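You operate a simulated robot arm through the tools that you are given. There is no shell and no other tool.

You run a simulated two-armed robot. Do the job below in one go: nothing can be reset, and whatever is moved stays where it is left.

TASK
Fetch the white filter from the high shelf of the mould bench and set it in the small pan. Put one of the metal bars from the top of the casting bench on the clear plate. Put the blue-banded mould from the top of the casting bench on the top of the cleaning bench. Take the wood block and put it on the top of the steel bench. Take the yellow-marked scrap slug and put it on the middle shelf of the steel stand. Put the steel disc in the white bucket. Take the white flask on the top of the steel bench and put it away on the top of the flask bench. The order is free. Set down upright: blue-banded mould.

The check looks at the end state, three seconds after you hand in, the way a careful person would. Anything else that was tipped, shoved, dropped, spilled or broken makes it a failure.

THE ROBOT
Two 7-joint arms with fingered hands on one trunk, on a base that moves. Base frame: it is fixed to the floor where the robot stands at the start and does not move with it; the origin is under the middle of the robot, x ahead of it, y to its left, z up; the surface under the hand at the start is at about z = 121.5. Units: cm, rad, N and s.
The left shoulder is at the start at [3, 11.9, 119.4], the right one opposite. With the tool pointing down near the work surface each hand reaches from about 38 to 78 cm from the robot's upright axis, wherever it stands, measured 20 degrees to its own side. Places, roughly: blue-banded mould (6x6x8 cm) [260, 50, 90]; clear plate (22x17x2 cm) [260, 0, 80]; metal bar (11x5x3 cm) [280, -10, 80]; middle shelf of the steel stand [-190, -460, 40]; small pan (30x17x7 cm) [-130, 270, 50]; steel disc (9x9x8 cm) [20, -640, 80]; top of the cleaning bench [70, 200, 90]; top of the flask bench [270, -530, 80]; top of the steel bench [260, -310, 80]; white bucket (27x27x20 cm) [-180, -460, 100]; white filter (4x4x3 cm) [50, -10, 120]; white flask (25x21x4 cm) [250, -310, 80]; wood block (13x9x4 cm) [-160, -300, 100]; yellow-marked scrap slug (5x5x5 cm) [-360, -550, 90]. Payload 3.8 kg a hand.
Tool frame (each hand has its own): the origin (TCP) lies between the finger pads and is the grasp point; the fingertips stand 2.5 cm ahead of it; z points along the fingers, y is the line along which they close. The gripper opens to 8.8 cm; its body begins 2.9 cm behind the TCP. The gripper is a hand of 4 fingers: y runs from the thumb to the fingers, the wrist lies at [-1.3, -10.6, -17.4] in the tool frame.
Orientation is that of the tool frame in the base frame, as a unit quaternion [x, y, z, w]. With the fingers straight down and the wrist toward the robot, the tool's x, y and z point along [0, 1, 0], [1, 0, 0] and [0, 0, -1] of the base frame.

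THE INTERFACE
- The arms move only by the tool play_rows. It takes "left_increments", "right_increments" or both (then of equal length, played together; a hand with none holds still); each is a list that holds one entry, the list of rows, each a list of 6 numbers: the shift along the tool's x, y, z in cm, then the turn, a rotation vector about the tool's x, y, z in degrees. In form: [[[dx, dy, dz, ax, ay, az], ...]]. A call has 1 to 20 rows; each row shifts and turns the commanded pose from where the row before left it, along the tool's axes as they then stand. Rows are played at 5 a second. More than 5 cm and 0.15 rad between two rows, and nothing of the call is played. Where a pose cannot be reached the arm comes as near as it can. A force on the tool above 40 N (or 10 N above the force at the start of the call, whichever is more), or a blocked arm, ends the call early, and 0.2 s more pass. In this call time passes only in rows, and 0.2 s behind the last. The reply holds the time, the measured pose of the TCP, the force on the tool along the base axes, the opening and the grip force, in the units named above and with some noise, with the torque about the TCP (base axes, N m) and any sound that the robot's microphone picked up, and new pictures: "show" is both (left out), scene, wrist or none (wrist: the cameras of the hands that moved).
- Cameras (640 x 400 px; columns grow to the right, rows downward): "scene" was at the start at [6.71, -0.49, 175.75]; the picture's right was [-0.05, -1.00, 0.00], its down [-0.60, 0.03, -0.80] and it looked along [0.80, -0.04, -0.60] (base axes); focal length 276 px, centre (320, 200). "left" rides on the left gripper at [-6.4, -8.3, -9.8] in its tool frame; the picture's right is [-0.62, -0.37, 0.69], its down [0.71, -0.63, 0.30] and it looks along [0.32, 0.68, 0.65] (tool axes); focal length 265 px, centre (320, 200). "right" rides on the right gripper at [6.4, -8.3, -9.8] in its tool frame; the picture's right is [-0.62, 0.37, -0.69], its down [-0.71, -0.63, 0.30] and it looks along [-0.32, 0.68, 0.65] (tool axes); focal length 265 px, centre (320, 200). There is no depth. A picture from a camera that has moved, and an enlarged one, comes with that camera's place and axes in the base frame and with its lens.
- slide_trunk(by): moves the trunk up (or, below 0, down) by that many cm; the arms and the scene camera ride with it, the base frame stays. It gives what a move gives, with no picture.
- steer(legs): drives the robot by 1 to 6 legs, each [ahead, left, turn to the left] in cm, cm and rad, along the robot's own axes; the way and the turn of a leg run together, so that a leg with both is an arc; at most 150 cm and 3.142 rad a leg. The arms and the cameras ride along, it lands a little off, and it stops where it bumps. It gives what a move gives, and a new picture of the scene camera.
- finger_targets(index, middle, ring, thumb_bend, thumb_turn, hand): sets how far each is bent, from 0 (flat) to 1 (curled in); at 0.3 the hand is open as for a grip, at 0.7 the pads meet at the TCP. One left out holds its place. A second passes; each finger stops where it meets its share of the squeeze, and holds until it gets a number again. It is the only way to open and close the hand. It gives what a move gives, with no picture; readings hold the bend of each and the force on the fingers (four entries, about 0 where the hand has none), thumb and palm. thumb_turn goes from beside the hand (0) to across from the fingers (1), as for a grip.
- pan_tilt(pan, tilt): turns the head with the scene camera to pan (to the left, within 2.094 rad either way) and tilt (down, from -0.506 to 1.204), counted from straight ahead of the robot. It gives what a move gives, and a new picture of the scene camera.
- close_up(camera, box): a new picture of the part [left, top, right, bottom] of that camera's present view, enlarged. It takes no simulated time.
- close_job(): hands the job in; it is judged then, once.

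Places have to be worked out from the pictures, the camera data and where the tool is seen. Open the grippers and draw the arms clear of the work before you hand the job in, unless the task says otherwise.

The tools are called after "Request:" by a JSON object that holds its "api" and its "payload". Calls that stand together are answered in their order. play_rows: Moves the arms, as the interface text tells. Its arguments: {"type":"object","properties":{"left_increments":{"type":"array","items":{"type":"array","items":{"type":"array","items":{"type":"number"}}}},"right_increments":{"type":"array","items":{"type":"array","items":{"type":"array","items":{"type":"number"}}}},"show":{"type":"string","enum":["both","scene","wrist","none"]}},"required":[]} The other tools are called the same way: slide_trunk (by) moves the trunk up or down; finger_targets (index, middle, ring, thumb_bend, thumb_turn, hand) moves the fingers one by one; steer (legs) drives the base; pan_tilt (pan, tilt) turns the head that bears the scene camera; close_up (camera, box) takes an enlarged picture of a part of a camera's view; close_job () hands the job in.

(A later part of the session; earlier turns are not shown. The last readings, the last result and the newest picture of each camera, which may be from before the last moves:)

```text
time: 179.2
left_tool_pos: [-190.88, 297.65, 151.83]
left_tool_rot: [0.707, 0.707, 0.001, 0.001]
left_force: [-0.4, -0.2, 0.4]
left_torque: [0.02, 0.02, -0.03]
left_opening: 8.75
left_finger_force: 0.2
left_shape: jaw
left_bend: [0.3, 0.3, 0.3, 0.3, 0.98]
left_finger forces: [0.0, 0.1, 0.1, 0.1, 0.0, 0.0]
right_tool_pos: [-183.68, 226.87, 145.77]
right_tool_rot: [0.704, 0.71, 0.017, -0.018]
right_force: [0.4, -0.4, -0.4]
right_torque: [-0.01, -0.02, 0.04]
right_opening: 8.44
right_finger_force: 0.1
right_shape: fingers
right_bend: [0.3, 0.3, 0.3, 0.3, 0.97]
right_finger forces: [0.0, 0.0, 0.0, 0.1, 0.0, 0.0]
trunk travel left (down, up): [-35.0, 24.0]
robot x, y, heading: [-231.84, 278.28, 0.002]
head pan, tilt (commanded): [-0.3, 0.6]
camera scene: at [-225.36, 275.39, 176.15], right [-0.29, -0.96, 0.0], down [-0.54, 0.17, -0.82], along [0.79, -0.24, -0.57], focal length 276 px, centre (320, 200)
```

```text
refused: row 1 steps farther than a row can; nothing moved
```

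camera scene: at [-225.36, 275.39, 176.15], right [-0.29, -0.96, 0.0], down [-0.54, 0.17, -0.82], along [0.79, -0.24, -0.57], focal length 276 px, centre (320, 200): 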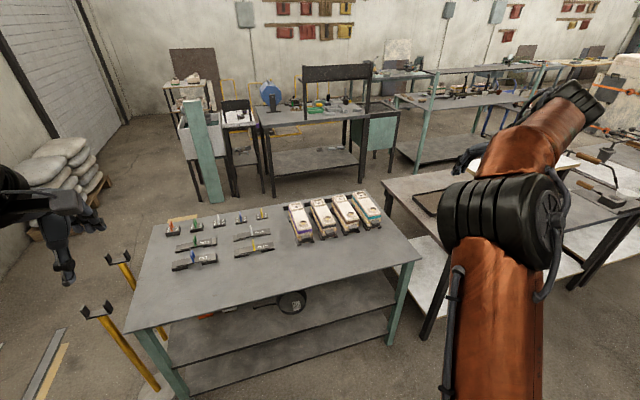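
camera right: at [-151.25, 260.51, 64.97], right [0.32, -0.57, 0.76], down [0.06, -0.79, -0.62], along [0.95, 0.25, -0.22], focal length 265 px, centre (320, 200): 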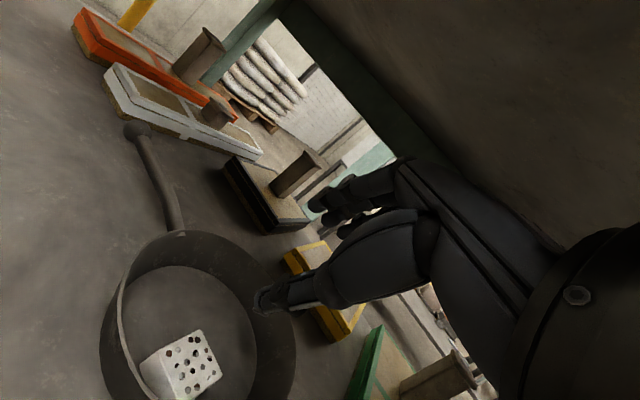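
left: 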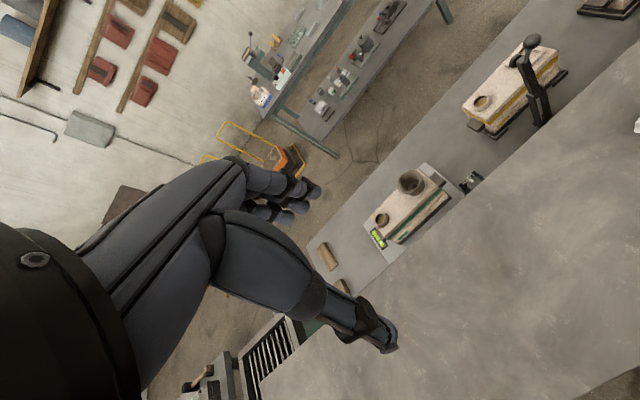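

The first row was a touch too long. I repeat with smaller steps.

Request:
{"api": "play_rows", "payload": {"right_increments": [[[2.5, 1, 4, 0, 0, 0], [2.5, 1, 4, 0, 0, 0], [2.5, 1, 4, 0, 0, 0], [2.5, 1, 4, 0, 0, 0], [2.5, 1, 4, 0, 0, 0], [2.5, 0, 4, 0, 0, 0], [2, 0, 4.4, 0, 0, -6], [2, 0, 4.4, 0, 0, -6], [0, 0, 4.5, 0, 0, -6], [0, 0, 4.5, 0, 0, -6], [0, 0, 4.5, 0, 0, -6], [0, 0, 0, -7.5, 0, 0], [0, 0, 0, -7.5, 0, 0], [0, 0, 0, -7.5, 0, 0], [0, 0, 0, -7.5, 0, 0]]], "show": "scene"}}

```text
time: 182.4
left_tool_pos: [-190.99, 297.61, 151.79]
left_tool_rot: [0.707, 0.707, 0.0, 0.0]
left_force: [-0.1, -0.3, -0.6]
left_torque: [0.05, -0.01, 0.01]
left_opening: 8.76
left_finger_force: 0.0
left_shape: jaw
left_bend: [0.3, 0.3, 0.3, 0.3, 0.98]
left_finger forces: [0.0, 0.0, 0.0, 0.0, 0.1, 0.0]
right_tool_pos: [-179.09, 248.18, 100.53]
right_tool_rot: [0.483, 0.832, 0.244, 0.118]
right_force: [-0.2, 0.5, -0.2]
right_torque: [0.0, 0.02, 0.0]
right_opening: 8.44
right_finger_force: 0.0
right_shape: fingers
right_bend: [0.3, 0.3, 0.3, 0.3, 0.97]
right_finger forces: [0.0, 0.1, 0.0, 0.0, 0.0, 0.1]
trunk travel left (down, up): [-35.0, 24.0]
robot x, y, heading: [-231.44, 278.36, 0.0]
head pan, tilt (commanded): [-0.3, 0.6]
camera scene: at [-225.35, 275.53, 176.15], right [-0.29, -0.96, 0.0], down [-0.54, 0.17, -0.82], along [0.79, -0.24, -0.57], focal length 276 px, centre (320, 200)
```

scene: 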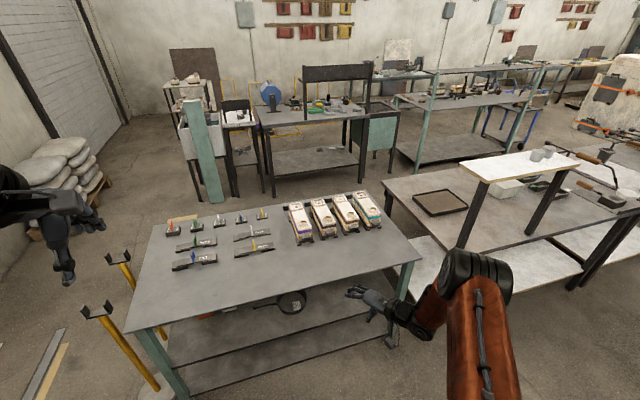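

The elbow is back down at the right. Now I undo the yaw first while pitched, then level the hand, then raise.

Request:
{"api": "play_rows", "payload": {"right_increments": [[[0, 0, 0, 0, -3, 5.2], [0, 0, 0, 0, -3, 5.2], [0, 0, 0, 0, -3, 5.2], [0, 0, 0, 7.5, 0, 0], [0, 0, 0, 7.5, 0, 0], [0, 0, 0, 7.5, 0, 0], [0, 0, 0, 7.5, 0, 0]]], "show": "scene"}}

```text
time: 184.0
left_tool_pos: [-190.92, 297.88, 151.69]
left_tool_rot: [0.707, 0.707, -0.001, 0.001]
left_force: [0.4, -0.5, -1.1]
left_torque: [0.01, 0.0, -0.01]
left_opening: 8.77
left_finger_force: 0.1
left_shape: jaw
left_bend: [0.3, 0.3, 0.3, 0.3, 0.98]
left_finger forces: [0.0, 0.1, 0.0, 0.0, 0.0, 0.1]
right_tool_pos: [-179.05, 248.39, 100.45]
right_tool_rot: [0.627, 0.779, 0.016, -0.016]
right_force: [0.0, -0.4, -0.3]
right_torque: [0.01, -0.03, 0.0]
right_opening: 8.47
right_finger_force: 0.0
right_shape: fingers
right_bend: [0.3, 0.3, 0.3, 0.3, 0.97]
right_finger forces: [0.0, 0.0, 0.0, 0.0, 0.0, 0.1]
trunk travel left (down, up): [-35.0, 24.0]
robot x, y, heading: [-231.79, 278.55, 0.0]
head pan, tilt (commanded): [-0.3, 0.6]
camera scene: at [-225.3, 275.62, 176.15], right [-0.29, -0.96, 0.0], down [-0.54, 0.17, -0.82], along [0.79, -0.24, -0.57], focal length 276 px, centre (320, 200)
```

scene: 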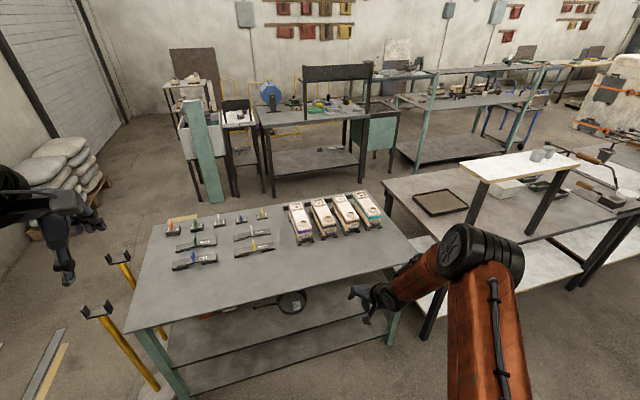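

That looks like the original posture again. I raise the hand slowly and check the elbow.

Request:
{"api": "play_rows", "payload": {"right_increments": [[[-1, 0, -4.5, 0, 0, 0], [-1, 0, -4.5, 0, 0, 0], [-1, 0, -4.5, 0, 0, 0], [-1, 0, -4.5, 0, 0, 0], [-1, 0, -4.5, 0, 0, 0], [0, -1, -4.5, 0, 0, 0], [0, -1, -4.5, 0, 0, 0], [0, -1, -4.5, 0, 0, 0], [0, -1, -4.5, 0, 0, 0], [0, -1, -4.5, 0, 0, 0]]], "show": "scene"}}

```text
time: 186.2
left_tool_pos: [-190.92, 297.8, 151.67]
left_tool_rot: [0.706, 0.708, 0.001, 0.002]
left_force: [-0.6, -0.8, 0.3]
left_torque: [0.0, -0.02, -0.01]
left_opening: 8.77
left_finger_force: 0.1
left_shape: jaw
left_bend: [0.3, 0.3, 0.3, 0.3, 0.98]
left_finger forces: [0.1, 0.0, 0.0, 0.1, 0.0, 0.0]
right_tool_pos: [-182.56, 240.71, 145.21]
right_tool_rot: [0.626, 0.779, 0.017, -0.015]
right_force: [-0.1, 0.0, 0.1]
right_torque: [0.01, 0.03, 0.02]
right_opening: 8.44
right_finger_force: 0.1
right_shape: fingers
right_bend: [0.3, 0.3, 0.3, 0.3, 0.97]
right_finger forces: [0.0, 0.0, 0.0, 0.1, 0.1, 0.0]
trunk travel left (down, up): [-35.0, 24.0]
robot x, y, heading: [-231.69, 278.17, 0.002]
head pan, tilt (commanded): [-0.3, 0.6]
camera scene: at [-225.4, 275.68, 176.16], right [-0.29, -0.96, 0.0], down [-0.54, 0.17, -0.83], along [0.79, -0.24, -0.56], focal length 276 px, centre (320, 200)
```

scene: 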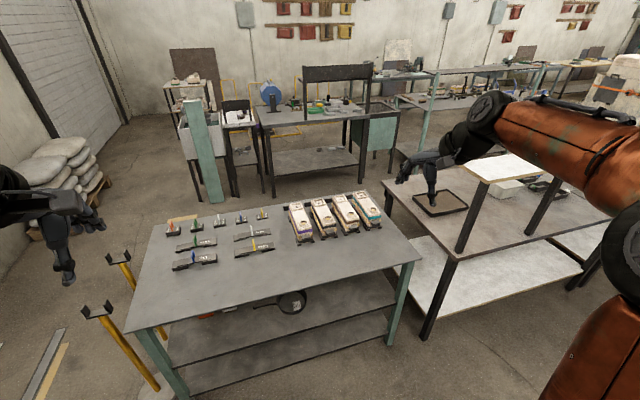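

The right arm is back in its side-elbow posture and the filter job is done. I now turn south and drive back down the western corridor toward the wood block and steel stand area.

Request:
{"api": "pan_tilt", "payload": {"pan": 0.0, "tilt": 0.5}}

Request:
{"api": "steer", "payload": {"legs": [[0, 0, -1.57]]}}

```text
time: 187.0
left_tool_pos: [-190.84, 297.78, 151.79]
left_tool_rot: [0.706, 0.708, 0.0, 0.001]
left_force: [-0.1, 0.5, 0.0]
left_torque: [0.0, -0.01, -0.01]
left_opening: 8.75
left_finger_force: 0.1
left_shape: jaw
left_bend: [0.3, 0.3, 0.3, 0.3, 0.98]
left_finger forces: [0.1, 0.0, 0.0, 0.0, 0.0, 0.0]
right_tool_pos: [-182.6, 240.73, 145.08]
right_tool_rot: [0.627, 0.779, 0.018, -0.014]
right_force: [-0.4, 0.1, 0.3]
right_torque: [-0.03, -0.01, -0.01]
right_opening: 8.44
right_finger_force: 0.0
right_shape: fingers
right_bend: [0.3, 0.3, 0.3, 0.3, 0.97]
right_finger forces: [0.1, 0.0, 0.0, 0.0, 0.1, 0.1]
trunk travel left (down, up): [-35.0, 24.0]
robot x, y, heading: [-231.82, 277.69, 0.007]
head pan, tilt (commanded): [0.0, 0.499]
camera scene: at [-224.66, 278.2, 177.06], right [0.0, -1.0, 0.0], down [-0.48, 0.0, -0.88], along [0.88, 0.0, -0.48], focal length 276 px, centre (320, 200)
```

scene: 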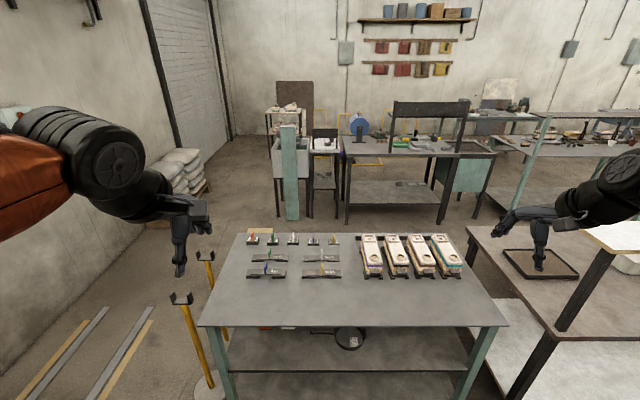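

```text
time: 191.2
left_tool_pos: [-211.89, 237.62, 151.76]
left_tool_rot: [1.0, 0.006, 0.0, 0.001]
left_force: [0.9, -0.3, 0.5]
left_torque: [0.0, -0.01, -0.01]
left_opening: 8.77
left_finger_force: 0.0
left_shape: jaw
left_bend: [0.3, 0.3, 0.3, 0.3, 0.98]
left_finger forces: [0.0, 0.0, 0.1, 0.0, 0.0, 0.1]
right_tool_pos: [-268.94, 228.65, 145.05]
right_tool_rot: [0.993, 0.113, 0.024, 0.002]
right_force: [-0.2, -0.2, -0.6]
right_torque: [0.01, 0.02, 0.02]
right_opening: 8.44
right_finger_force: 0.0
right_shape: fingers
right_bend: [0.3, 0.3, 0.3, 0.3, 0.97]
right_finger forces: [0.0, 0.0, 0.0, 0.0, 0.0, 0.0]
trunk travel left (down, up): [-35.0, 24.0]
robot x, y, heading: [-231.63, 278.23, -1.562]
head pan, tilt (commanded): [0.0, 0.499]
camera scene: at [-231.71, 271.09, 177.06], right [-1.0, -0.01, 0.0], down [-0.01, 0.48, -0.88], along [0.01, -0.88, -0.48], focal length 276 px, centre (320, 200)
```

scene: 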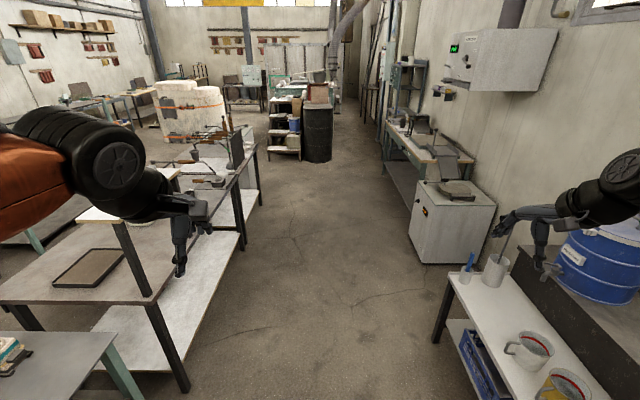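

The corridor back south is clear. I bring the right hand in a bit and drive south to about y = -150.

Request:
{"api": "play_rows", "payload": {"right_increments": [[[4, 0, -1, 0, 0, 0], [4, 0, -1, 0, 0, 0], [4, 0, -1, 0, 0, 0], [3, 0, -1, 0, 0, 2]]], "show": "none"}}

Request:
{"api": "steer", "payload": {"legs": [[145, 0, 0.0], [145, 0, 0], [135, 0, 0]]}}

```text
time: 192.2
left_tool_pos: [-211.59, 237.64, 151.7]
left_tool_rot: [1.0, 0.005, -0.002, 0.002]
left_force: [0.7, -0.4, -0.2]
left_torque: [0.0, 0.04, 0.03]
left_opening: 8.76
left_finger_force: 0.0
left_shape: jaw
left_bend: [0.3, 0.3, 0.3, 0.3, 0.98]
left_finger forces: [0.0, 0.0, 0.0, 0.0, 0.0, 0.0]
right_tool_pos: [-254.47, 232.05, 149.66]
right_tool_rot: [0.995, 0.094, 0.023, 0.001]
right_force: [0.0, 0.0, -0.9]
right_torque: [0.0, 0.02, 0.0]
right_opening: 8.46
right_finger_force: 0.1
right_shape: fingers
right_bend: [0.3, 0.3, 0.3, 0.3, 0.97]
right_finger forces: [0.0, 0.1, 0.0, 0.0, 0.0, 0.1]
trunk travel left (down, up): [-35.0, 24.0]
robot x, y, heading: [-231.85, 278.47, -1.559]
head pan, tilt (commanded): [0.0, 0.499]
```

```text
time: 212.6
left_tool_pos: [-207.82, -187.86, 151.73]
left_tool_rot: [1.0, 0.003, -0.001, 0.001]
left_force: [0.8, -0.4, 0.2]
left_torque: [0.0, -0.05, 0.01]
left_opening: 8.79
left_finger_force: 0.1
left_shape: jaw
left_bend: [0.3, 0.3, 0.3, 0.3, 0.98]
left_finger forces: [0.1, 0.0, 0.0, 0.0, 0.0, 0.0]
right_tool_pos: [-250.65, -193.07, 149.6]
right_tool_rot: [0.995, 0.093, 0.023, 0.002]
right_force: [-0.8, -0.2, 0.4]
right_torque: [0.01, -0.01, 0.04]
right_opening: 8.46
right_finger_force: 0.0
right_shape: fingers
right_bend: [0.3, 0.3, 0.3, 0.3, 0.97]
right_finger forces: [0.0, 0.0, 0.0, 0.0, 0.0, 0.0]
trunk travel left (down, up): [-35.0, 24.0]
robot x, y, heading: [-227.35, -146.94, -1.561]
head pan, tilt (commanded): [0.0, 0.499]
camera scene: at [-227.51, -154.23, 177.06], right [-1.0, -0.01, 0.0], down [0.0, 0.48, -0.88], along [0.01, -0.88, -0.48], focal length 276 px, centre (320, 200)
```

scene: 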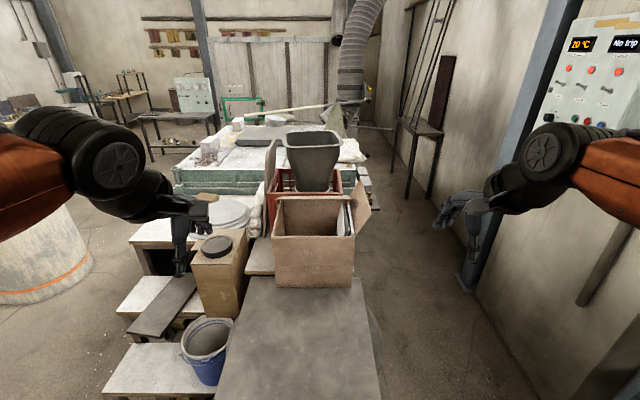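

Straight ahead are the barrel with a plywood top, the steps, and the big sorting table behind. I zoom in to find the wood block, bucket and stand.

Request:
{"api": "close_up", "payload": {"camera": "scene", "box": [100, 80, 400, 268]}}

Request:
{"api": "close_up", "payload": {"camera": "scene", "box": [160, 110, 280, 185]}}

```text
2.13 times, centred on (250, 174) of scene
camera zoom: at [-227.51, -154.23, 177.06], right [-1.0, -0.01, 0.0], down [0.0, 0.48, -0.88], along [0.01, -0.88, -0.48], focal length 587 px, centre (469, 255)
```

zoom: 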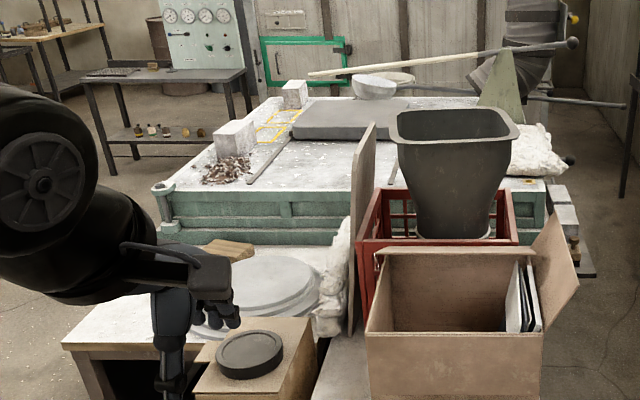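

```text
5.33 times, centred on (220, 148) of scene
camera zoom: at [-227.51, -154.23, 177.06], right [-1.0, -0.01, 0.0], down [0.0, 0.48, -0.88], along [0.01, -0.88, -0.48], focal length 1472 px, centre (853, 480)
```

zoom: 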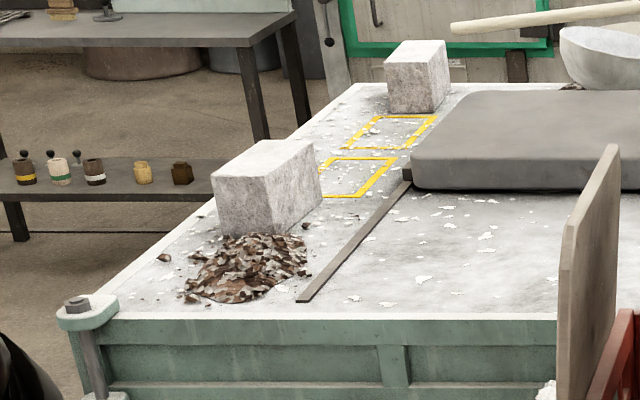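

The wood block is the tan piece at about [-160, -295, 100] on the upper step platform, next to the round white plates. It should be reachable from the aisle on the east side, so I strafe back east through the gap and then go south.

Request:
{"api": "steer", "payload": {"legs": [[0, 140, 0], [0, 24, 0]]}}

Request:
{"api": "pan_tilt", "payload": {"pan": -0.5, "tilt": 0.5}}

```text
time: 221.1
left_tool_pos: [-41.07, -188.3, 151.75]
left_tool_rot: [1.0, -0.003, -0.001, 0.001]
left_force: [-0.4, -0.1, -0.1]
left_torque: [-0.02, 0.01, 0.03]
left_opening: 8.77
left_finger_force: 0.0
left_shape: jaw
left_bend: [0.3, 0.3, 0.3, 0.3, 0.98]
left_finger forces: [0.0, 0.1, 0.0, 0.0, 0.1, 0.1]
right_tool_pos: [-83.96, -193.08, 149.59]
right_tool_rot: [0.996, 0.087, 0.024, 0.002]
right_force: [0.1, -1.0, -0.3]
right_torque: [0.01, -0.01, -0.04]
right_opening: 8.46
right_finger_force: 0.1
right_shape: fingers
right_bend: [0.3, 0.3, 0.3, 0.3, 0.97]
right_finger forces: [0.0, 0.0, 0.0, 0.1, 0.0, 0.0]
trunk travel left (down, up): [-35.0, 24.0]
robot x, y, heading: [-60.03, -147.06, -1.576]
head pan, tilt (commanded): [0.0, 0.499]
camera scene: at [-60.35, -154.5, 177.06], right [-1.0, 0.0, 0.0], down [0.0, 0.48, -0.88], along [0.0, -0.88, -0.48], focal length 276 px, centre (320, 200)
```

scene: 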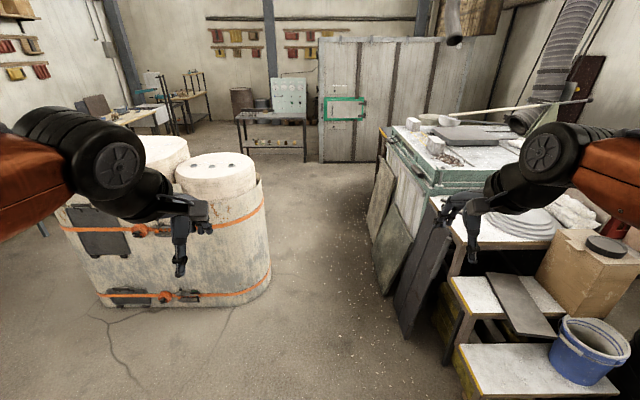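

```text
time: 222.1
left_tool_pos: [-41.21, -188.4, 151.87]
left_tool_rot: [1.0, -0.003, 0.001, 0.002]
left_force: [-0.7, 0.2, 0.6]
left_torque: [0.04, 0.0, -0.02]
left_opening: 8.76
left_finger_force: 0.1
left_shape: jaw
left_bend: [0.3, 0.3, 0.3, 0.3, 0.98]
left_finger forces: [0.1, 0.0, 0.0, 0.0, 0.1, 0.0]
right_tool_pos: [-84.13, -193.14, 149.71]
right_tool_rot: [0.996, 0.086, 0.023, 0.002]
right_force: [0.7, 0.3, 0.1]
right_torque: [0.0, 0.0, 0.02]
right_opening: 8.44
right_finger_force: 0.1
right_shape: fingers
right_bend: [0.3, 0.3, 0.3, 0.3, 0.97]
right_finger forces: [0.0, 0.0, 0.0, 0.0, 0.0, 0.0]
trunk travel left (down, up): [-35.0, 24.0]
robot x, y, heading: [-60.21, -147.37, -1.575]
head pan, tilt (commanded): [-0.499, 0.499]
camera scene: at [-64.74, -153.37, 177.06], right [-0.88, 0.48, 0.0], down [0.23, 0.42, -0.88], along [-0.42, -0.77, -0.48], focal length 276 px, centre (320, 200)
```

scene: 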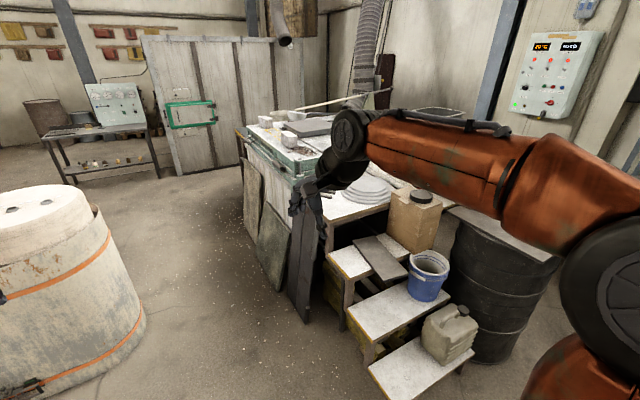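

The aisle between the leaning slabs (feet at x ≈ -107 to -120) and the kiln (x ≈ -16) is about 90 cm wide. I drive down it to about y = -262 and turn west to face the wood block.

Request:
{"api": "pan_tilt", "payload": {"pan": 0.0, "tilt": 0.6}}

Request:
{"api": "steer", "payload": {"legs": [[118, -3, 0], [0, 0, -1.565]]}}

```text
time: 223.0
left_tool_pos: [-41.06, -188.22, 151.77]
left_tool_rot: [1.0, -0.002, -0.001, 0.001]
left_force: [-0.1, -0.3, -0.2]
left_torque: [-0.01, 0.0, -0.02]
left_opening: 8.72
left_finger_force: 0.0
left_shape: jaw
left_bend: [0.3, 0.3, 0.3, 0.3, 0.98]
left_finger forces: [0.0, 0.0, 0.0, 0.0, 0.0, 0.1]
right_tool_pos: [-83.83, -193.11, 149.75]
right_tool_rot: [0.996, 0.085, 0.023, 0.001]
right_force: [1.3, 0.1, 0.0]
right_torque: [0.04, -0.01, 0.02]
right_opening: 8.45
right_finger_force: 0.0
right_shape: fingers
right_bend: [0.3, 0.3, 0.3, 0.3, 0.97]
right_finger forces: [0.0, 0.0, 0.1, 0.0, 0.0, 0.0]
trunk travel left (down, up): [-35.0, 24.0]
robot x, y, heading: [-60.2, -147.15, -1.575]
head pan, tilt (commanded): [0.0, 0.6]
camera scene: at [-60.35, -154.23, 176.15], right [-1.0, 0.01, 0.0], down [0.0, 0.56, -0.83], along [0.0, -0.83, -0.56], focal length 276 px, centre (320, 200)
```

scene: 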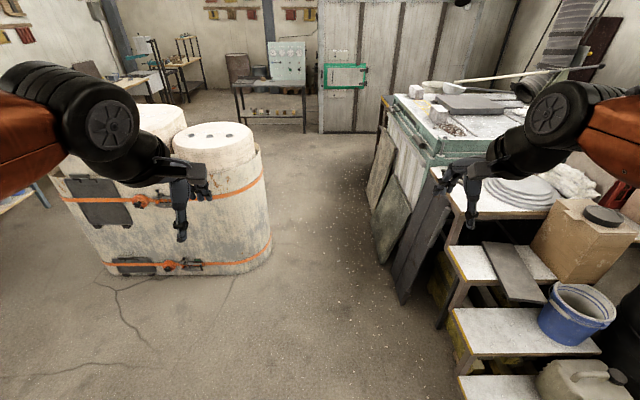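

```text
time: 232.7
left_tool_pos: [-104.43, -283.29, 151.62]
left_tool_rot: [0.71, -0.704, -0.002, 0.001]
left_force: [0.1, -0.3, -0.8]
left_torque: [-0.03, 0.0, 0.01]
left_opening: 8.79
left_finger_force: 0.0
left_shape: jaw
left_bend: [0.3, 0.3, 0.3, 0.3, 0.98]
left_finger forces: [0.1, 0.0, 0.1, 0.0, 0.0, 0.0]
right_tool_pos: [-110.0, -240.61, 149.74]
right_tool_rot: [0.771, -0.637, 0.015, 0.017]
right_force: [-0.2, -0.3, -0.7]
right_torque: [-0.01, -0.01, -0.01]
right_opening: 8.45
right_finger_force: 0.1
right_shape: fingers
right_bend: [0.3, 0.3, 0.3, 0.3, 0.97]
right_finger forces: [0.1, 0.0, 0.1, 0.0, 0.1, 0.0]
trunk travel left (down, up): [-35.0, 24.0]
robot x, y, heading: [-63.47, -263.16, -3.125]
head pan, tilt (commanded): [0.0, 0.6]
camera scene: at [-70.55, -263.53, 176.15], right [-0.01, 1.0, 0.0], down [0.57, 0.01, -0.82], along [-0.82, -0.01, -0.57], focal length 276 px, centre (320, 200)
```

scene: 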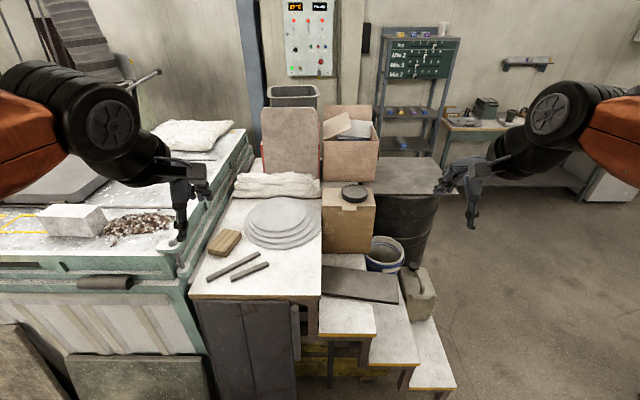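

Now I see the wood block on the top step platform, left of the stacked round plates, with two bars in front of it. I zoom in to measure.

Request:
{"api": "close_up", "payload": {"camera": "scene", "box": [170, 190, 330, 310]}}

Request:
{"api": "close_up", "payload": {"camera": "left", "box": [0, 0, 640, 400]}}

```text
3.33 times, centred on (250, 250) of scene
camera zoom: at [-70.55, -263.53, 176.15], right [-0.01, 1.0, 0.0], down [0.57, 0.01, -0.82], along [-0.82, -0.01, -0.57], focal length 920 px, centre (553, 33)
```

zoom: 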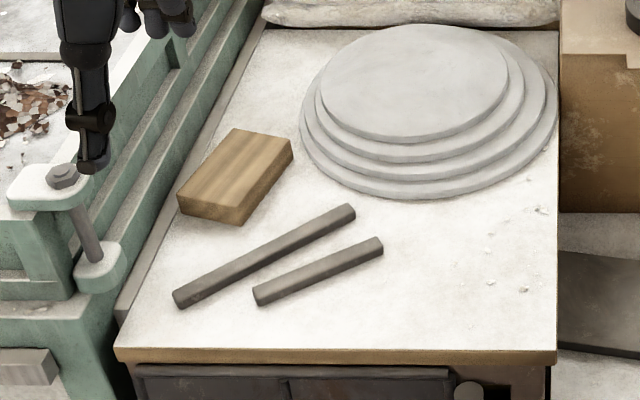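

```text
1.00 times, centred on (320, 200) of left (not enlarged: the box is as wide or as high as the picture)
camera zoom: at [-96.17, -276.7, 161.37], right [0.36, 0.62, -0.69], down [0.64, -0.71, -0.31], along [-0.68, -0.33, -0.65], focal length 265 px, centre (320, 200)
```

zoom: 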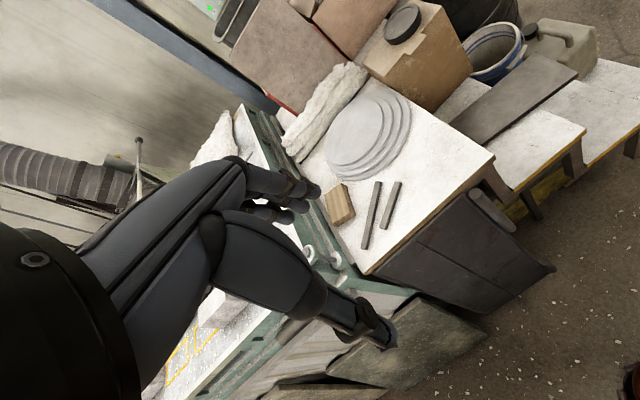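

Platform top is at z ≈ 91.5; the block's centre is about [-156.2, -304.7] with its long axis tilted about 14° from my line of sight, close to the platform's south edge. I look closer from the left wrist camera to see how near the teal beam is.

Request:
{"api": "close_up", "payload": {"camera": "left", "box": [260, 130, 460, 290]}}

Request:
{"api": "close_up", "payload": {"camera": "scene", "box": [180, 215, 270, 275]}}

```text
2.50 times, centred on (360, 210) of left
camera zoom: at [-96.17, -276.7, 161.37], right [0.36, 0.62, -0.69], down [0.64, -0.71, -0.31], along [-0.68, -0.33, -0.65], focal length 664 px, centre (220, 175)
```

zoom: 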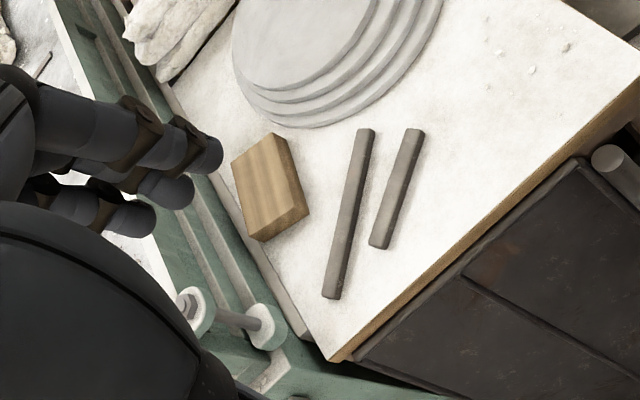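

```text
6.67 times, centred on (225, 245) of scene
camera zoom: at [-70.55, -263.53, 176.15], right [-0.01, 1.0, 0.0], down [0.57, 0.01, -0.82], along [-0.82, -0.01, -0.57], focal length 1840 px, centre (953, -100)
```

zoom: 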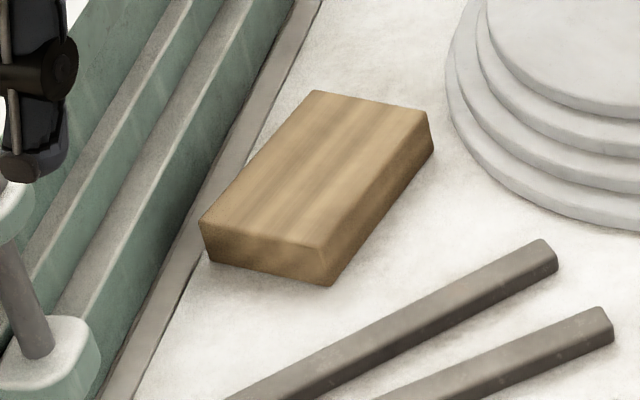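

The block lies near the teal wall, so the fingers should go in that gap with the right hand reaching from the north-east. I'll stand at about [-79, -279], turned further left so the right hand points along the block's short axis.

Request:
{"api": "steer", "payload": {"legs": [[0, 0, 0.65]]}}

Request:
{"api": "pan_tilt", "payload": {"pan": -0.4, "tilt": 0.75}}

```text
time: 234.8
left_tool_pos: [-84.16, -303.89, 151.66]
left_tool_rot: [0.898, -0.44, -0.001, 0.0]
left_force: [0.4, -0.1, 0.4]
left_torque: [-0.01, -0.01, 0.02]
left_opening: 8.75
left_finger_force: 0.0
left_shape: jaw
left_bend: [0.3, 0.3, 0.3, 0.3, 0.98]
left_finger forces: [0.1, 0.1, 0.0, 0.0, 0.1, 0.0]
right_tool_pos: [-114.28, -273.14, 149.77]
right_tool_rot: [0.934, -0.358, 0.019, 0.013]
right_force: [0.0, 0.3, -0.3]
right_torque: [0.03, -0.01, 0.01]
right_opening: 8.45
right_finger_force: 0.0
right_shape: fingers
right_bend: [0.3, 0.3, 0.3, 0.3, 0.97]
right_finger forces: [0.1, 0.0, 0.0, 0.1, 0.0, 0.1]
trunk travel left (down, up): [-35.0, 24.0]
robot x, y, heading: [-63.39, -263.14, -2.477]
head pan, tilt (commanded): [0.0, 0.6]
camera scene: at [-69.1, -267.66, 176.15], right [-0.61, 0.79, 0.0], down [0.45, 0.35, -0.82], along [-0.65, -0.51, -0.57], focal length 276 px, centre (320, 200)
```

scene: 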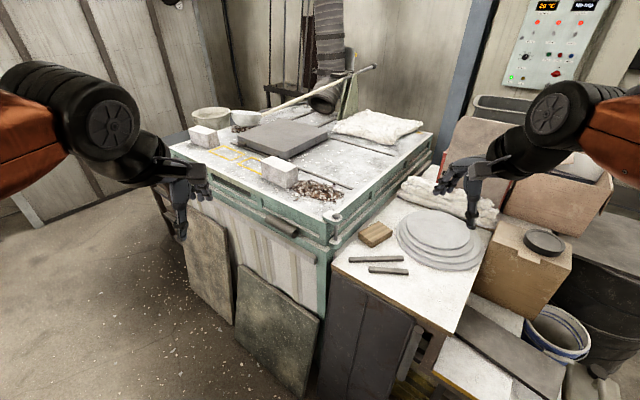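

```text
time: 235.7
left_tool_pos: [-84.06, -303.82, 151.65]
left_tool_rot: [0.898, -0.441, -0.001, 0.0]
left_force: [-0.9, 0.2, -0.2]
left_torque: [0.03, 0.02, 0.0]
left_opening: 8.74
left_finger_force: 0.0
left_shape: jaw
left_bend: [0.3, 0.3, 0.3, 0.3, 0.98]
left_finger forces: [0.0, 0.0, 0.1, 0.0, 0.0, 0.0]
right_tool_pos: [-114.39, -273.22, 149.62]
right_tool_rot: [0.934, -0.357, 0.02, 0.011]
right_force: [0.7, -0.1, -0.4]
right_torque: [-0.03, 0.0, -0.03]
right_opening: 8.47
right_finger_force: 0.0
right_shape: fingers
right_bend: [0.3, 0.3, 0.3, 0.3, 0.97]
right_finger forces: [0.1, 0.0, 0.0, 0.1, 0.0, 0.0]
trunk travel left (down, up): [-35.0, 24.0]
robot x, y, heading: [-64.06, -263.19, -2.482]
head pan, tilt (commanded): [-0.4, 0.75]
camera scene: at [-70.13, -264.38, 174.87], right [-0.26, 0.97, 0.0], down [0.66, 0.18, -0.73], along [-0.71, -0.19, -0.68], focal length 276 px, centre (320, 200)
```

scene: 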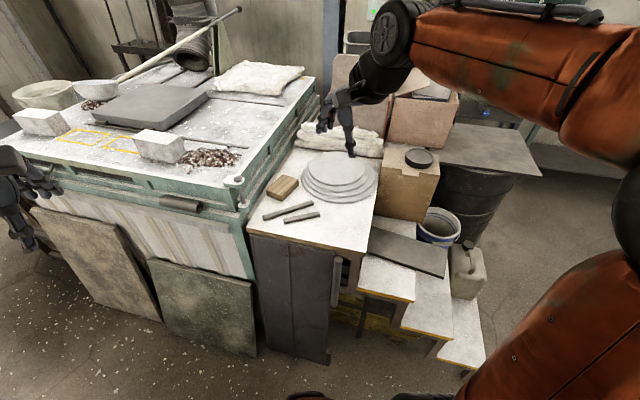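

The slab feet are at x ≈ -113 to -120. Something dark shows at the bottom edge of the picture, maybe my own base; I zoom in.

Request:
{"api": "close_up", "payload": {"camera": "scene", "box": [260, 350, 460, 400]}}

Request:
{"api": "pan_tilt", "payload": {"pan": -0.4, "tilt": 1.05}}

```text
3.20 times, centred on (360, 375) of scene
camera zoom: at [-70.13, -264.38, 174.87], right [-0.26, 0.97, 0.0], down [0.66, 0.18, -0.73], along [-0.71, -0.19, -0.68], focal length 883 px, centre (192, -360)
```

zoom: 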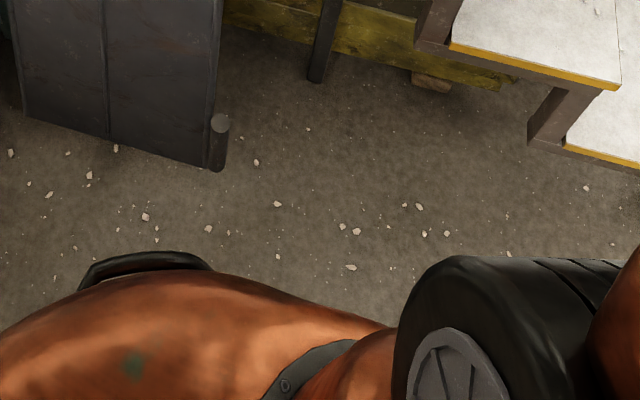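

```text
time: 236.5
left_tool_pos: [-84.09, -303.88, 151.83]
left_tool_rot: [0.898, -0.44, 0.0, -0.001]
left_force: [0.3, 0.3, -0.2]
left_torque: [0.01, -0.01, 0.0]
left_opening: 8.76
left_finger_force: 0.2
left_shape: jaw
left_bend: [0.3, 0.3, 0.3, 0.3, 0.98]
left_finger forces: [0.0, 0.1, 0.0, 0.0, 0.1, 0.1]
right_tool_pos: [-114.35, -273.2, 149.77]
right_tool_rot: [0.934, -0.357, 0.02, 0.011]
right_force: [0.0, 0.0, 0.2]
right_torque: [0.01, 0.0, 0.01]
right_opening: 8.46
right_finger_force: 0.2
right_shape: fingers
right_bend: [0.3, 0.3, 0.3, 0.3, 0.97]
right_finger forces: [0.1, 0.0, 0.0, 0.0, 0.0, 0.0]
trunk travel left (down, up): [-35.0, 24.0]
robot x, y, heading: [-63.52, -263.36, -2.479]
head pan, tilt (commanded): [-0.4, 1.051]
camera scene: at [-68.55, -263.95, 172.61], right [-0.26, 0.97, 0.0], down [0.84, 0.22, -0.5], along [-0.48, -0.13, -0.87], focal length 276 px, centre (320, 200)
```

scene: 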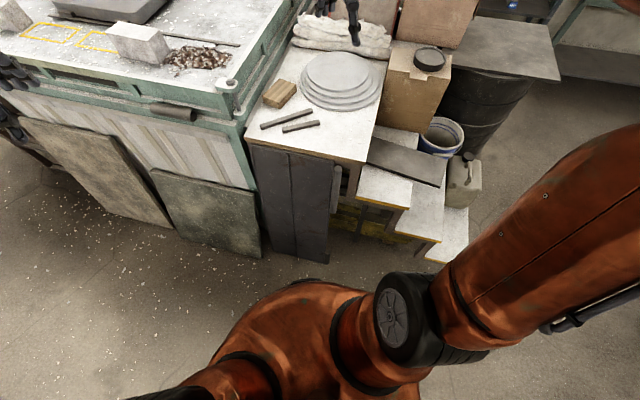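

My front stays within about 38 cm, so standing at [-80, -277] keeps over 40 cm from the slab feet. I drive forward 21 cm.

Request:
{"api": "steer", "payload": {"legs": [[21, 0, 0]]}}

Request:
{"api": "slide_trunk", "payload": {"by": -8}}

Request:
{"api": "pan_tilt", "payload": {"pan": -0.15, "tilt": 0.75}}

Request:
{"api": "close_up", "payload": {"camera": "scene", "box": [260, 160, 420, 260]}}

```text
time: 238.2
left_tool_pos: [-100.84, -316.82, 151.71]
left_tool_rot: [0.898, -0.441, 0.0, -0.001]
left_force: [0.7, -0.5, 0.9]
left_torque: [0.02, -0.01, -0.02]
left_opening: 8.74
left_finger_force: 0.0
left_shape: jaw
left_bend: [0.3, 0.3, 0.3, 0.3, 0.98]
left_finger forces: [0.1, 0.1, 0.0, 0.1, 0.1, 0.0]
right_tool_pos: [-131.07, -286.08, 149.58]
right_tool_rot: [0.933, -0.359, 0.02, 0.011]
right_force: [-0.2, -1.2, 0.2]
right_torque: [-0.01, -0.01, -0.02]
right_opening: 8.43
right_finger_force: 0.2
right_shape: fingers
right_bend: [0.3, 0.3, 0.3, 0.3, 0.97]
right_finger forces: [0.0, 0.0, 0.1, 0.0, 0.1, 0.0]
trunk travel left (down, up): [-35.0, 24.0]
robot x, y, heading: [-80.25, -276.41, -2.483]
head pan, tilt (commanded): [-0.4, 1.051]
camera scene: at [-85.23, -276.9, 172.61], right [-0.26, 0.97, 0.0], down [0.84, 0.22, -0.5], along [-0.48, -0.13, -0.87], focal length 276 px, centre (320, 200)
```

scene: 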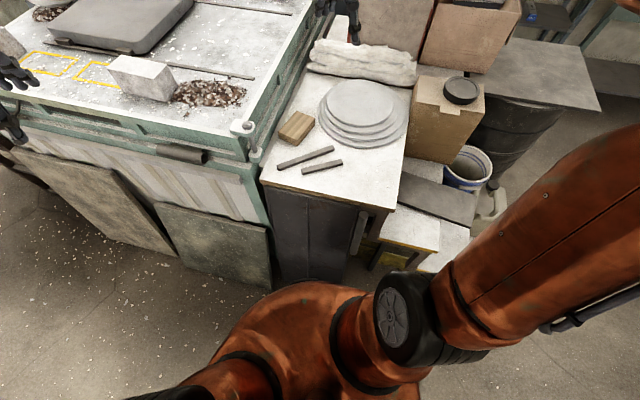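

```text
time: 239.3
left_tool_pos: [-100.89, -316.73, 143.75]
left_tool_rot: [0.897, -0.441, -0.001, 0.0]
left_force: [-0.2, 0.2, -0.2]
left_torque: [0.01, 0.03, -0.04]
left_opening: 8.76
left_finger_force: 0.2
left_shape: jaw
left_bend: [0.3, 0.3, 0.3, 0.3, 0.98]
left_finger forces: [0.0, 0.0, 0.1, 0.0, 0.1, 0.0]
right_tool_pos: [-130.88, -285.99, 141.62]
right_tool_rot: [0.933, -0.358, 0.019, 0.011]
right_force: [0.7, -0.7, -0.4]
right_torque: [-0.03, -0.02, 0.0]
right_opening: 8.48
right_finger_force: 0.0
right_shape: fingers
right_bend: [0.3, 0.3, 0.3, 0.3, 0.97]
right_finger forces: [0.1, 0.0, 0.0, 0.1, 0.0, 0.0]
trunk travel left (down, up): [-27.0, 32.0]
robot x, y, heading: [-80.42, -276.13, -2.478]
head pan, tilt (commanded): [-0.4, 1.051]
```

```text
time: 240.1
left_tool_pos: [-100.8, -316.67, 143.85]
left_tool_rot: [0.897, -0.441, 0.0, 0.0]
left_force: [-1.0, 0.4, -0.6]
left_torque: [0.02, 0.02, 0.02]
left_opening: 8.76
left_finger_force: 0.1
left_shape: jaw
left_bend: [0.3, 0.3, 0.3, 0.3, 0.98]
left_finger forces: [0.0, 0.0, 0.0, 0.1, 0.0, 0.0]
right_tool_pos: [-131.0, -285.84, 141.8]
right_tool_rot: [0.933, -0.359, 0.02, 0.011]
right_force: [-0.7, 0.1, 0.5]
right_torque: [-0.01, 0.02, -0.02]
right_opening: 8.44
right_finger_force: 0.0
right_shape: fingers
right_bend: [0.3, 0.3, 0.3, 0.3, 0.97]
right_finger forces: [0.0, 0.0, 0.0, 0.0, 0.0, 0.0]
trunk travel left (down, up): [-27.0, 32.0]
robot x, y, heading: [-79.82, -276.35, -2.482]
head pan, tilt (commanded): [-0.15, 0.75]
camera scene: at [-86.01, -279.2, 166.86], right [-0.49, 0.87, 0.0], down [0.6, 0.33, -0.73], along [-0.64, -0.36, -0.68], focal length 276 px, centre (320, 200)
```

scene: 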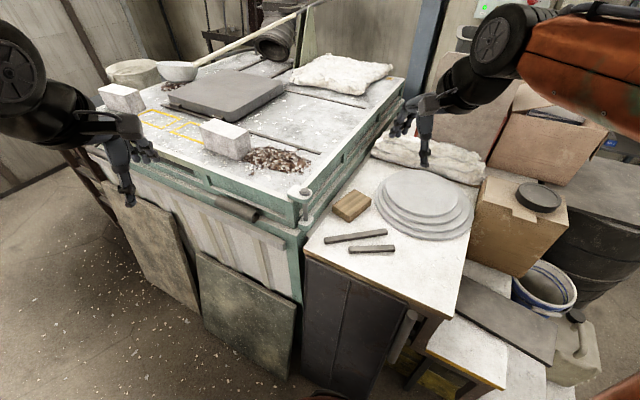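

```text
4.00 times, centred on (340, 210) of scene
camera zoom: at [-86.01, -279.2, 166.86], right [-0.49, 0.87, 0.0], down [0.6, 0.33, -0.73], along [-0.64, -0.36, -0.68], focal length 1104 px, centre (240, 160)
```

zoom: 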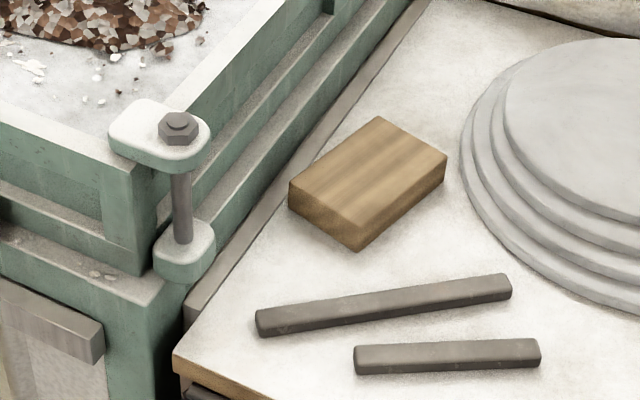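

The block's centre is about [-157.5, -305.4], short axis at azimuth 76.7°, with about 4.5 cm between it and the teal wall. I turn the base left a little more to bring the right shoulder closer.

Request:
{"api": "steer", "payload": {"legs": [[0, 0, 0.2]]}}

Request:
{"api": "pan_tilt", "payload": {"pan": -0.35, "tilt": 0.75}}

```text
time: 241.3
left_tool_pos: [-92.42, -320.08, 143.72]
left_tool_rot: [0.937, -0.349, -0.001, 0.001]
left_force: [0.2, 0.7, -0.5]
left_torque: [-0.03, 0.0, 0.01]
left_opening: 8.72
left_finger_force: 0.0
left_shape: jaw
left_bend: [0.3, 0.3, 0.3, 0.3, 0.98]
left_finger forces: [0.1, 0.0, 0.0, 0.0, 0.0, 0.1]
right_tool_pos: [-128.03, -295.75, 141.56]
right_tool_rot: [0.964, -0.264, 0.022, 0.009]
right_force: [0.3, 0.1, -0.1]
right_torque: [0.05, -0.01, 0.0]
right_opening: 8.45
right_finger_force: 0.0
right_shape: fingers
right_bend: [0.3, 0.3, 0.3, 0.3, 0.97]
right_finger forces: [0.1, 0.1, 0.1, 0.0, 0.1, 0.1]
trunk travel left (down, up): [-27.0, 32.0]
robot x, y, heading: [-80.32, -276.17, -2.28]
head pan, tilt (commanded): [-0.15, 0.75]
camera scene: at [-85.34, -280.29, 166.87], right [-0.65, 0.76, 0.0], down [0.52, 0.44, -0.73], along [-0.56, -0.48, -0.68], focal length 276 px, centre (320, 200)
```

scene: 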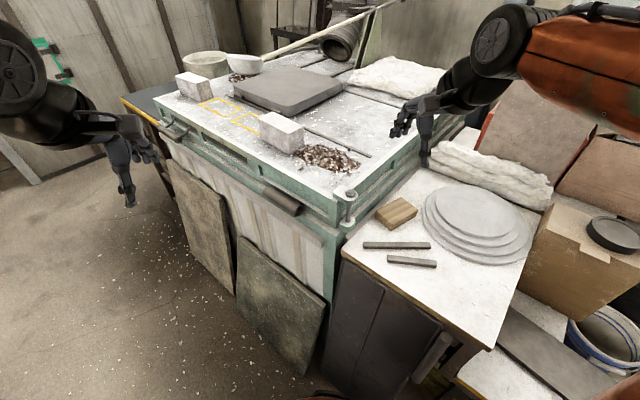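

```text
time: 242.0
left_tool_pos: [-92.56, -319.85, 143.63]
left_tool_rot: [0.937, -0.349, -0.001, 0.001]
left_force: [-0.6, -0.1, 0.0]
left_torque: [-0.02, 0.0, 0.01]
left_opening: 8.75
left_finger_force: 0.0
left_shape: jaw
left_bend: [0.3, 0.3, 0.3, 0.3, 0.98]
left_finger forces: [0.0, 0.0, 0.1, 0.1, 0.0, 0.0]
right_tool_pos: [-128.14, -295.78, 141.57]
right_tool_rot: [0.964, -0.263, 0.02, 0.009]
right_force: [-0.1, -0.5, -0.2]
right_torque: [0.01, 0.0, 0.03]
right_opening: 8.45
right_finger_force: 0.0
right_shape: fingers
right_bend: [0.3, 0.3, 0.3, 0.3, 0.97]
right_finger forces: [0.0, 0.0, 0.0, 0.1, 0.0, 0.1]
trunk travel left (down, up): [-27.0, 32.0]
robot x, y, heading: [-80.72, -276.09, -2.283]
head pan, tilt (commanded): [-0.351, 0.75]
camera scene: at [-86.29, -278.92, 166.87], right [-0.49, 0.87, 0.0], down [0.6, 0.33, -0.73], along [-0.64, -0.36, -0.68], focal length 276 px, centre (320, 200)
```

scene: 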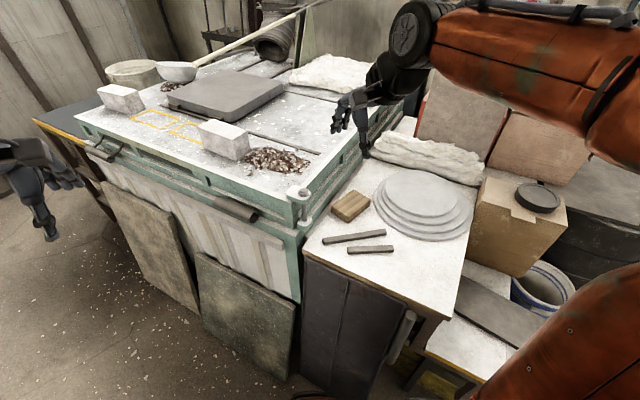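

I move the right hand over to above the block, staying high, and turn it toward the block's short axis.

Request:
{"api": "play_rows", "payload": {"right_increments": [[[-2.5, 2.86, 1.5, 0, 0, 0], [-2.5, 2.86, 1.5, 0, 0, 0], [-2.5, 2.86, 1.5, 0, 0, 0], [-2.5, 2.86, 1.5, 0, 0, 0], [-2.5, 2.86, 1.5, 0, 0, 0], [-2.5, 2.86, 1.5, 0, 0, -5.8], [-2.2, 2.9, 1.5, 0, 0, -5.8], [-2, 2.5, 1.5, 0, 0, -5.8], [0, 0, 0, 0, -6, 0], [0, 0, 0, 0, -6, 0], [0, 0, 0, 0, -6, 0], [0, 0, 0, 0, -6, 0]]], "show": "both"}}

```text
time: 244.6
left_tool_pos: [-92.31, -320.04, 143.75]
left_tool_rot: [0.937, -0.349, -0.002, 0.001]
left_force: [-0.1, 0.0, -0.3]
left_torque: [-0.01, 0.01, 0.03]
left_opening: 8.78
left_finger_force: 0.1
left_shape: jaw
left_bend: [0.3, 0.3, 0.3, 0.3, 0.98]
left_finger forces: [0.2, 0.0, 0.0, 0.0, 0.0, 0.0]
right_tool_pos: [-149.67, -302.99, 126.65]
right_tool_rot: [0.975, -0.114, -0.189, -0.012]
right_force: [0.7, -0.2, 0.4]
right_torque: [0.0, 0.01, 0.02]
right_opening: 8.45
right_finger_force: 0.2
right_shape: fingers
right_bend: [0.3, 0.3, 0.3, 0.3, 0.97]
right_finger forces: [0.1, 0.0, 0.0, 0.0, 0.0, 0.1]
right hand out of reach, approached as far as the arm can: row 7, 8
trunk travel left (down, up): [-27.0, 32.0]
robot x, y, heading: [-80.4, -276.24, -2.282]
head pan, tilt (commanded): [-0.351, 0.75]
camera scene: at [-86.22, -278.96, 166.87], right [-0.49, 0.87, 0.0], down [0.6, 0.33, -0.73], along [-0.64, -0.36, -0.68], focal length 276 px, centre (320, 200)
camera right: at [-138.37, -296.95, 133.33], right [-0.39, -0.27, 0.88], down [-0.61, 0.79, -0.03], along [-0.69, -0.55, -0.47], focal length 265 px, centre (320, 200)
```

scene: 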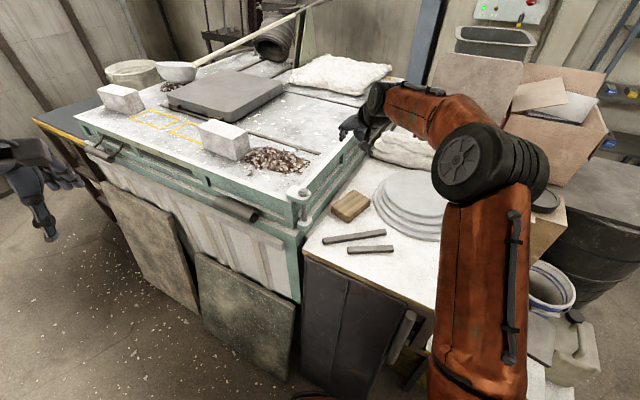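
right: 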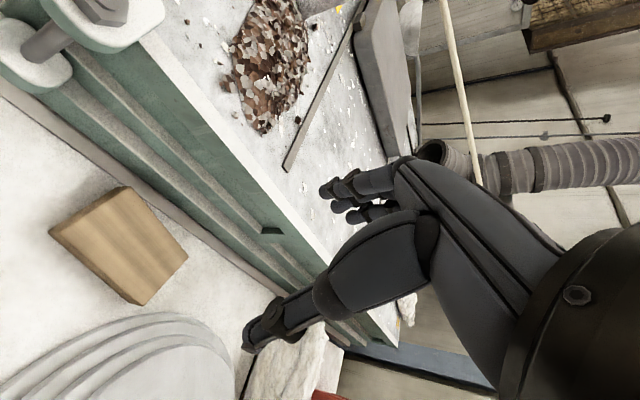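

The hand is oriented along the block's short axis with a 22° tilt. I open the hand wider and come down to z ≈ 106 above the block.

Request:
{"api": "finger_targets", "payload": {"hand": "right", "index": 0.22, "middle": 0.22, "ring": 0.22, "thumb_bend": 0.22}}

Request:
{"api": "play_rows", "payload": {"right_increments": [[[0.42, 0.57, 4.28, 0, 0, 0], [0.42, 0.57, 4.28, 0, 0, 0], [0.42, 0.57, 4.28, 0, 0, 0], [0.42, 0.57, 4.28, 0, 0, 0], [0.42, 0.57, 3.5, 0, 0, 0]]], "show": "both"}}

```text
time: 245.6
left_tool_pos: [-92.33, -320.04, 143.67]
left_tool_rot: [0.937, -0.35, -0.001, 0.0]
left_force: [0.5, 0.7, 0.7]
left_torque: [-0.01, 0.0, 0.01]
left_opening: 8.76
left_finger_force: 0.1
left_shape: jaw
left_bend: [0.3, 0.3, 0.3, 0.3, 0.98]
left_finger forces: [0.1, 0.0, 0.0, 0.1, 0.0, 0.0]
right_tool_pos: [-149.75, -303.07, 126.66]
right_tool_rot: [0.975, -0.115, -0.188, -0.012]
right_force: [0.4, -0.8, 0.5]
right_torque: [-0.01, 0.03, -0.02]
right_opening: 9.97
right_finger_force: 0.0
right_shape: fingers
right_bend: [0.22, 0.22, 0.22, 0.22, 0.97]
right_finger forces: [0.0, 0.0, 0.0, 0.0, 0.1, 0.0]
trunk travel left (down, up): [-27.0, 32.0]
robot x, y, heading: [-80.05, -276.27, -2.283]
head pan, tilt (commanded): [-0.351, 0.75]
```

```text
time: 246.8
left_tool_pos: [-92.49, -319.99, 143.72]
left_tool_rot: [0.937, -0.349, 0.0, 0.0]
left_force: [-0.9, 0.2, 0.2]
left_torque: [0.0, 0.02, -0.01]
left_opening: 8.76
left_finger_force: 0.1
left_shape: jaw
left_bend: [0.3, 0.3, 0.3, 0.3, 0.98]
left_finger forces: [0.1, 0.1, 0.0, 0.0, 0.0, 0.0]
right_tool_pos: [-156.32, -304.99, 106.81]
right_tool_rot: [0.975, -0.116, -0.188, -0.011]
right_force: [0.3, 0.4, -0.3]
right_torque: [0.02, 0.0, 0.03]
right_opening: 9.98
right_finger_force: 0.0
right_shape: fingers
right_bend: [0.22, 0.22, 0.22, 0.22, 0.98]
right_finger forces: [0.1, 0.1, 0.0, 0.0, 0.0, 0.1]
trunk travel left (down, up): [-27.0, 32.0]
robot x, y, heading: [-80.29, -276.29, -2.284]
head pan, tilt (commanded): [-0.351, 0.75]
camera scene: at [-86.37, -278.95, 166.86], right [-0.49, 0.87, 0.0], down [0.6, 0.33, -0.73], along [-0.64, -0.36, -0.68], focal length 276 px, centre (320, 200)
camera right: at [-145.04, -298.85, 113.46], right [-0.39, -0.27, 0.88], down [-0.61, 0.79, -0.03], along [-0.69, -0.55, -0.47], focal length 265 px, centre (320, 200)
```

scene: 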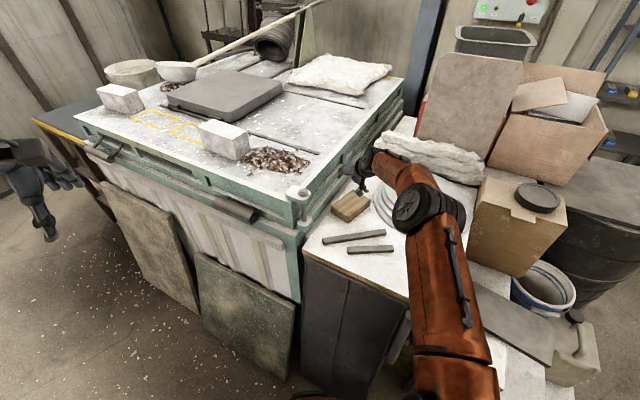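
right: 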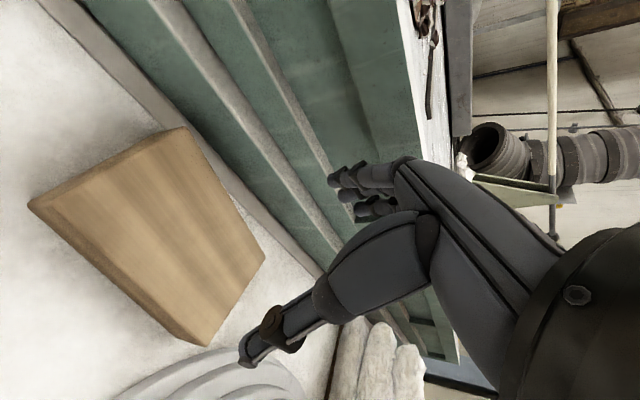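

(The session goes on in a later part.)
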